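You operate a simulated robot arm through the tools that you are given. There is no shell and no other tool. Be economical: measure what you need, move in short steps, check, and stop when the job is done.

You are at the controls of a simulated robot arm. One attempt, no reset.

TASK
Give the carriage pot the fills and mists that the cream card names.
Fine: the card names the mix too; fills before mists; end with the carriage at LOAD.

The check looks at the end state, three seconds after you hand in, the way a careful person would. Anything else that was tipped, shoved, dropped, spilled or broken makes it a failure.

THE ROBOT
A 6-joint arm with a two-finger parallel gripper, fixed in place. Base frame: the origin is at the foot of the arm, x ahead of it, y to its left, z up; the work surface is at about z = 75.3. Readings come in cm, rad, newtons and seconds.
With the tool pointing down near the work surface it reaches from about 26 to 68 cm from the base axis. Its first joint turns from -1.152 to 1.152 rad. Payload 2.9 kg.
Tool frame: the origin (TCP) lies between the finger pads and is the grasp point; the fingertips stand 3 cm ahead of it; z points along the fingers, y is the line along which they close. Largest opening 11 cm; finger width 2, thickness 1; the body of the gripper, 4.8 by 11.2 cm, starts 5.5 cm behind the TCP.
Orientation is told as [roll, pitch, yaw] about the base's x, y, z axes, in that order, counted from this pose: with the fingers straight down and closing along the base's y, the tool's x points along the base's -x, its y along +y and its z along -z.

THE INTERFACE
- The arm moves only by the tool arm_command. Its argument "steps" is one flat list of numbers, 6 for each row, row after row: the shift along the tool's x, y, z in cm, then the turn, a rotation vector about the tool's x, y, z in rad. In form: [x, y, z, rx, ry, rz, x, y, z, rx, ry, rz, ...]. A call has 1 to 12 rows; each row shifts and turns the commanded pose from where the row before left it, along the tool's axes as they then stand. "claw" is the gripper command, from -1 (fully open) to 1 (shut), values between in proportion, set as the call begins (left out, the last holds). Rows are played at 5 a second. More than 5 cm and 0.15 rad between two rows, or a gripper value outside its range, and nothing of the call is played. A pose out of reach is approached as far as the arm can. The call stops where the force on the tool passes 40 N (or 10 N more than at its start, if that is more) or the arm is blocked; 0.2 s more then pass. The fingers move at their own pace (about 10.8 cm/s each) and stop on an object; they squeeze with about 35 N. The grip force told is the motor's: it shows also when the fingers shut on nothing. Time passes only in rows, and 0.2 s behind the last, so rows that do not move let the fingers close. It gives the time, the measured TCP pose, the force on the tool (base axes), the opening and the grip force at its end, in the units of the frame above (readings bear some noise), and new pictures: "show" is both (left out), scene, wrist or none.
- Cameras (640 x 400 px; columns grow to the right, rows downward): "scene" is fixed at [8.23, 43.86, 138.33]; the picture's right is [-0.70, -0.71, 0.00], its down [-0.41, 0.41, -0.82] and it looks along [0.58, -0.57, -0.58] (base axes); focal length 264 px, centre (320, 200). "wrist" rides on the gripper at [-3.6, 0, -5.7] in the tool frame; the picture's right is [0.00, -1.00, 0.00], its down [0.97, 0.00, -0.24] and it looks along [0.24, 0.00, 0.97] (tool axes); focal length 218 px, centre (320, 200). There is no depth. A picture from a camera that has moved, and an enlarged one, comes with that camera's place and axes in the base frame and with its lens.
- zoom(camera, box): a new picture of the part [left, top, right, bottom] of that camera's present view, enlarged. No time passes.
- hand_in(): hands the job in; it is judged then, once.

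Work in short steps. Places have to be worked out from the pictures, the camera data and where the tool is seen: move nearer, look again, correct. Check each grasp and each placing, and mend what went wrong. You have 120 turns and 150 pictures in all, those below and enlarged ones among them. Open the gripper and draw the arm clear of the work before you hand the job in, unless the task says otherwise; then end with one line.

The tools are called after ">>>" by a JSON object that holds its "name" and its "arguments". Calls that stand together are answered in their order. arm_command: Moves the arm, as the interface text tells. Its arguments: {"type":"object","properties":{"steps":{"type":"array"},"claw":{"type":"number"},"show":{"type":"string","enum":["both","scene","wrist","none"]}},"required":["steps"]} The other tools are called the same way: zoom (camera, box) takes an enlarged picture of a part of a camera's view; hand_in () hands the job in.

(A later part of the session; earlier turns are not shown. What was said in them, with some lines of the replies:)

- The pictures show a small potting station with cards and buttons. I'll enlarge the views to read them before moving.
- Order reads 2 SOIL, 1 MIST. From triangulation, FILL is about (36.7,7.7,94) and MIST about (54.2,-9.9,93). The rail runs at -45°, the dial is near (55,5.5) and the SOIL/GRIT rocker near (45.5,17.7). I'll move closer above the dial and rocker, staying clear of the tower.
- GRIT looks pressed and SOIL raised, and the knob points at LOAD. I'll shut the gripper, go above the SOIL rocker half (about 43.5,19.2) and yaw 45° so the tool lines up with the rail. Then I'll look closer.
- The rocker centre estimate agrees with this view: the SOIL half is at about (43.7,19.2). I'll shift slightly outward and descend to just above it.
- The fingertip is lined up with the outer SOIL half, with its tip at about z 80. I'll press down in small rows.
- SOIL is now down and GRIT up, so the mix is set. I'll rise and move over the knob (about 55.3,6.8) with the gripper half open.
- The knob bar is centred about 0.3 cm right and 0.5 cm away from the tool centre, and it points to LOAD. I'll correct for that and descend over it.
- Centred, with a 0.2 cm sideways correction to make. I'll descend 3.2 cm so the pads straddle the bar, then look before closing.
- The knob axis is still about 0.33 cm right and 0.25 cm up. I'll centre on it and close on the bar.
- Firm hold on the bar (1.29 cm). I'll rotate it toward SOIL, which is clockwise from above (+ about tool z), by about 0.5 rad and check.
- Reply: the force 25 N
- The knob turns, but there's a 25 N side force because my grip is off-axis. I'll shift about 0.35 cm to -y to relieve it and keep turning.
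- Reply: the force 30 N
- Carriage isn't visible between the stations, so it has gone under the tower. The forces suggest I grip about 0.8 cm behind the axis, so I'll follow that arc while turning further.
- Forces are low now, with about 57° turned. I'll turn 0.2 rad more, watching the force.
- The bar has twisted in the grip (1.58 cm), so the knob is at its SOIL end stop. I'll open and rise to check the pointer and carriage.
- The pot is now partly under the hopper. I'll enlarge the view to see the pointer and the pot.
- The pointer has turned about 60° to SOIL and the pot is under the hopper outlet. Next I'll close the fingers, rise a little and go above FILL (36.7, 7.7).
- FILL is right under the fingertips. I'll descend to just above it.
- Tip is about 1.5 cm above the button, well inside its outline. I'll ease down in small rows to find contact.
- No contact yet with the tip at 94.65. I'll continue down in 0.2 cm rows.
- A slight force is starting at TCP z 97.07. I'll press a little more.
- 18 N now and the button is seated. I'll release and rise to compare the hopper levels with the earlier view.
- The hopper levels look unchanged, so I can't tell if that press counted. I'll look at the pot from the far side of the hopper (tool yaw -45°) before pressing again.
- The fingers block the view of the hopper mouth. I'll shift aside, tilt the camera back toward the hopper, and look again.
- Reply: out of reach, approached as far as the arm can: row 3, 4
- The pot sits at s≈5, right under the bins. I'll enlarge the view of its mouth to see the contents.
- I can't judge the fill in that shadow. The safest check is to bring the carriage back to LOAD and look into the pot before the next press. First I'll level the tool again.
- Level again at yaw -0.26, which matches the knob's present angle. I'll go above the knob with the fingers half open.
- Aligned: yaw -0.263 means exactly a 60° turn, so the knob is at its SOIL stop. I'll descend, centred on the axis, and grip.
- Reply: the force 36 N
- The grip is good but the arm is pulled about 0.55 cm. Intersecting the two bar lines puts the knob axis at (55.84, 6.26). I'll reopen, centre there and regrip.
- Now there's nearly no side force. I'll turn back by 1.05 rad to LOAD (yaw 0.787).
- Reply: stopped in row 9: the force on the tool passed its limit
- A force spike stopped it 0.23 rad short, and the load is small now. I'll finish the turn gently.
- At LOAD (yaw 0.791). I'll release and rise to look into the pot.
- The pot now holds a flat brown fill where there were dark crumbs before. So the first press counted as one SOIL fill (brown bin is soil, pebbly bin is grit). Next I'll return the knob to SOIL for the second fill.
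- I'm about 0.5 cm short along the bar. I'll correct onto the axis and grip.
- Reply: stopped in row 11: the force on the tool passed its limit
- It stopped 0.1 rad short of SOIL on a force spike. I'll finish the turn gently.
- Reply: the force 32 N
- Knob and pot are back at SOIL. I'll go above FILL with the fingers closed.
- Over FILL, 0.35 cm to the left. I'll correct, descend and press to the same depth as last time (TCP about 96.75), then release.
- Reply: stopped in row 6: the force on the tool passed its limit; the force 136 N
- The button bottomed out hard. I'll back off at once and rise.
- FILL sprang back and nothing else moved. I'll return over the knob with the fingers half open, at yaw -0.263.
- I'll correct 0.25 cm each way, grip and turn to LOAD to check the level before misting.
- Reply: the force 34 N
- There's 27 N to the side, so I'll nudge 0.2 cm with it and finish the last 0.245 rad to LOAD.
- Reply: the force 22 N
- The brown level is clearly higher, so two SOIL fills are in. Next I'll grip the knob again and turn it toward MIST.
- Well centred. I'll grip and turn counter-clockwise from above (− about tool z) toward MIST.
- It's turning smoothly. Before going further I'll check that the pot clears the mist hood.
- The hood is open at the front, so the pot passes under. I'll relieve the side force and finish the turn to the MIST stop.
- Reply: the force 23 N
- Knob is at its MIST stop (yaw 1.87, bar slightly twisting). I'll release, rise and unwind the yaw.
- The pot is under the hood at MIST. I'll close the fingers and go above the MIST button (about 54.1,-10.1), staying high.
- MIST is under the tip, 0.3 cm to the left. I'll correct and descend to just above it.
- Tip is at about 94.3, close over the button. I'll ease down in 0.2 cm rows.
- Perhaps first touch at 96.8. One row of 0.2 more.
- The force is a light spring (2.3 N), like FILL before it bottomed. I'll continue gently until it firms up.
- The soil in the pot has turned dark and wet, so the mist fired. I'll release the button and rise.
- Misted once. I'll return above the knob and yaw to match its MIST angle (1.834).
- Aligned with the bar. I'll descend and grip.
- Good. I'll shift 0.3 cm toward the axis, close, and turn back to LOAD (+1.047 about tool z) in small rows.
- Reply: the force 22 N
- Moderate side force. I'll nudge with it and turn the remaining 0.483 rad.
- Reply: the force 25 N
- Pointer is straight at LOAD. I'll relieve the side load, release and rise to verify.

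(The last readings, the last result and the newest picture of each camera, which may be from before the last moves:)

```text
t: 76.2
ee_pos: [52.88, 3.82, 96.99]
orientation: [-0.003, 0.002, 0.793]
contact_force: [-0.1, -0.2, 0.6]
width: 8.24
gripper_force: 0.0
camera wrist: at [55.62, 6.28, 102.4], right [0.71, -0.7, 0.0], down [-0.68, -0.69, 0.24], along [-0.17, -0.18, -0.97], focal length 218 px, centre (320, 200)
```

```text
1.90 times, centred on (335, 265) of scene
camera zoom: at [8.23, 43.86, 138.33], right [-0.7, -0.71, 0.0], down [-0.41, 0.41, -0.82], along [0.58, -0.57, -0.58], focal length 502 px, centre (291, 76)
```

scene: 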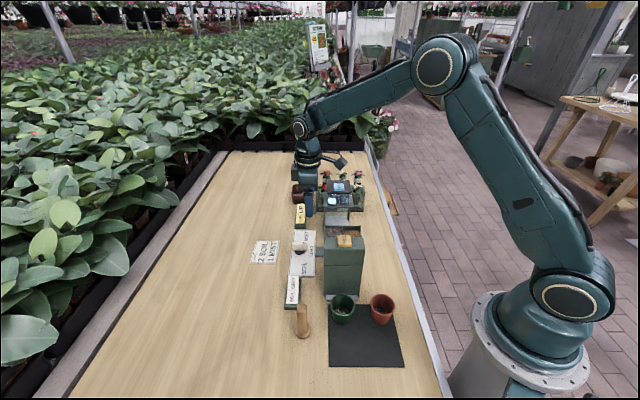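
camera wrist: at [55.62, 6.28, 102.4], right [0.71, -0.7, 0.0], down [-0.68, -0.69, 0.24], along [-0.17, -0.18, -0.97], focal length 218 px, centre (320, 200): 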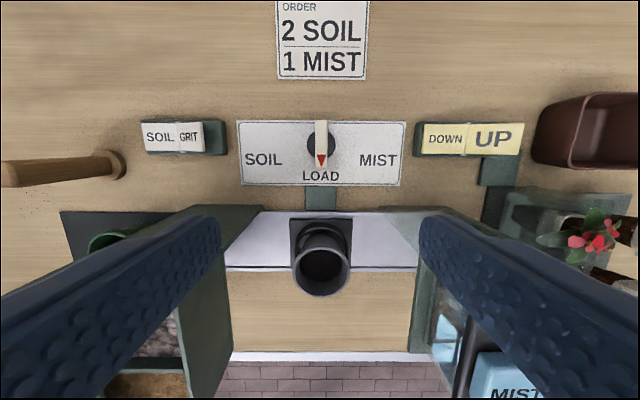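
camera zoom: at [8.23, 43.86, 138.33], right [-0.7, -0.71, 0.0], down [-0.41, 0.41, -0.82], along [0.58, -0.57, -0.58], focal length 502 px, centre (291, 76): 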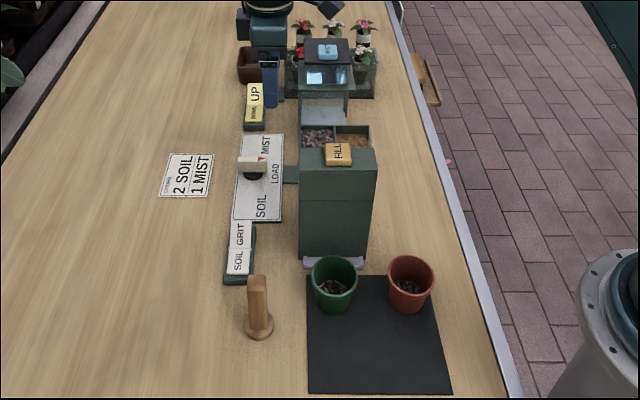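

The pointer and carriage are at LOAD and the pot holds wet soil at the two-fill level. Everything else stands where it was. I'll draw the arm up and clear with the gripper open.

>>> {"name": "arm_command", "arguments": {"steps": [0, 0, -5, 0, 0, 0, 0, 0, -5, 0, 0, 0, 0, 0, -5, 0, 0, 0, 0, 0, -5, 0, 0, 0], "claw": -1, "show": "scene"}}

>>> {"name": "hand_in", "arguments": {}}

```text
t: 77.2
ee_pos: [52.97, 4.15, 116.96]
orientation: [-0.004, 0.005, 0.791]
contact_force: [-0.9, 0.8, 0.6]
width: 10.99
gripper_force: 0.1
```

scene: 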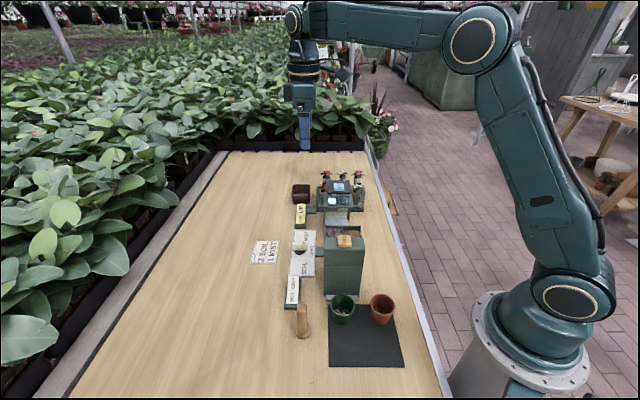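

```text
The job is handed in.
```

The pot got two SOIL fills, then one mist, as the cream card says; the carriage is back at LOAD, the arm is clear with the gripper open, and the job is handed in.
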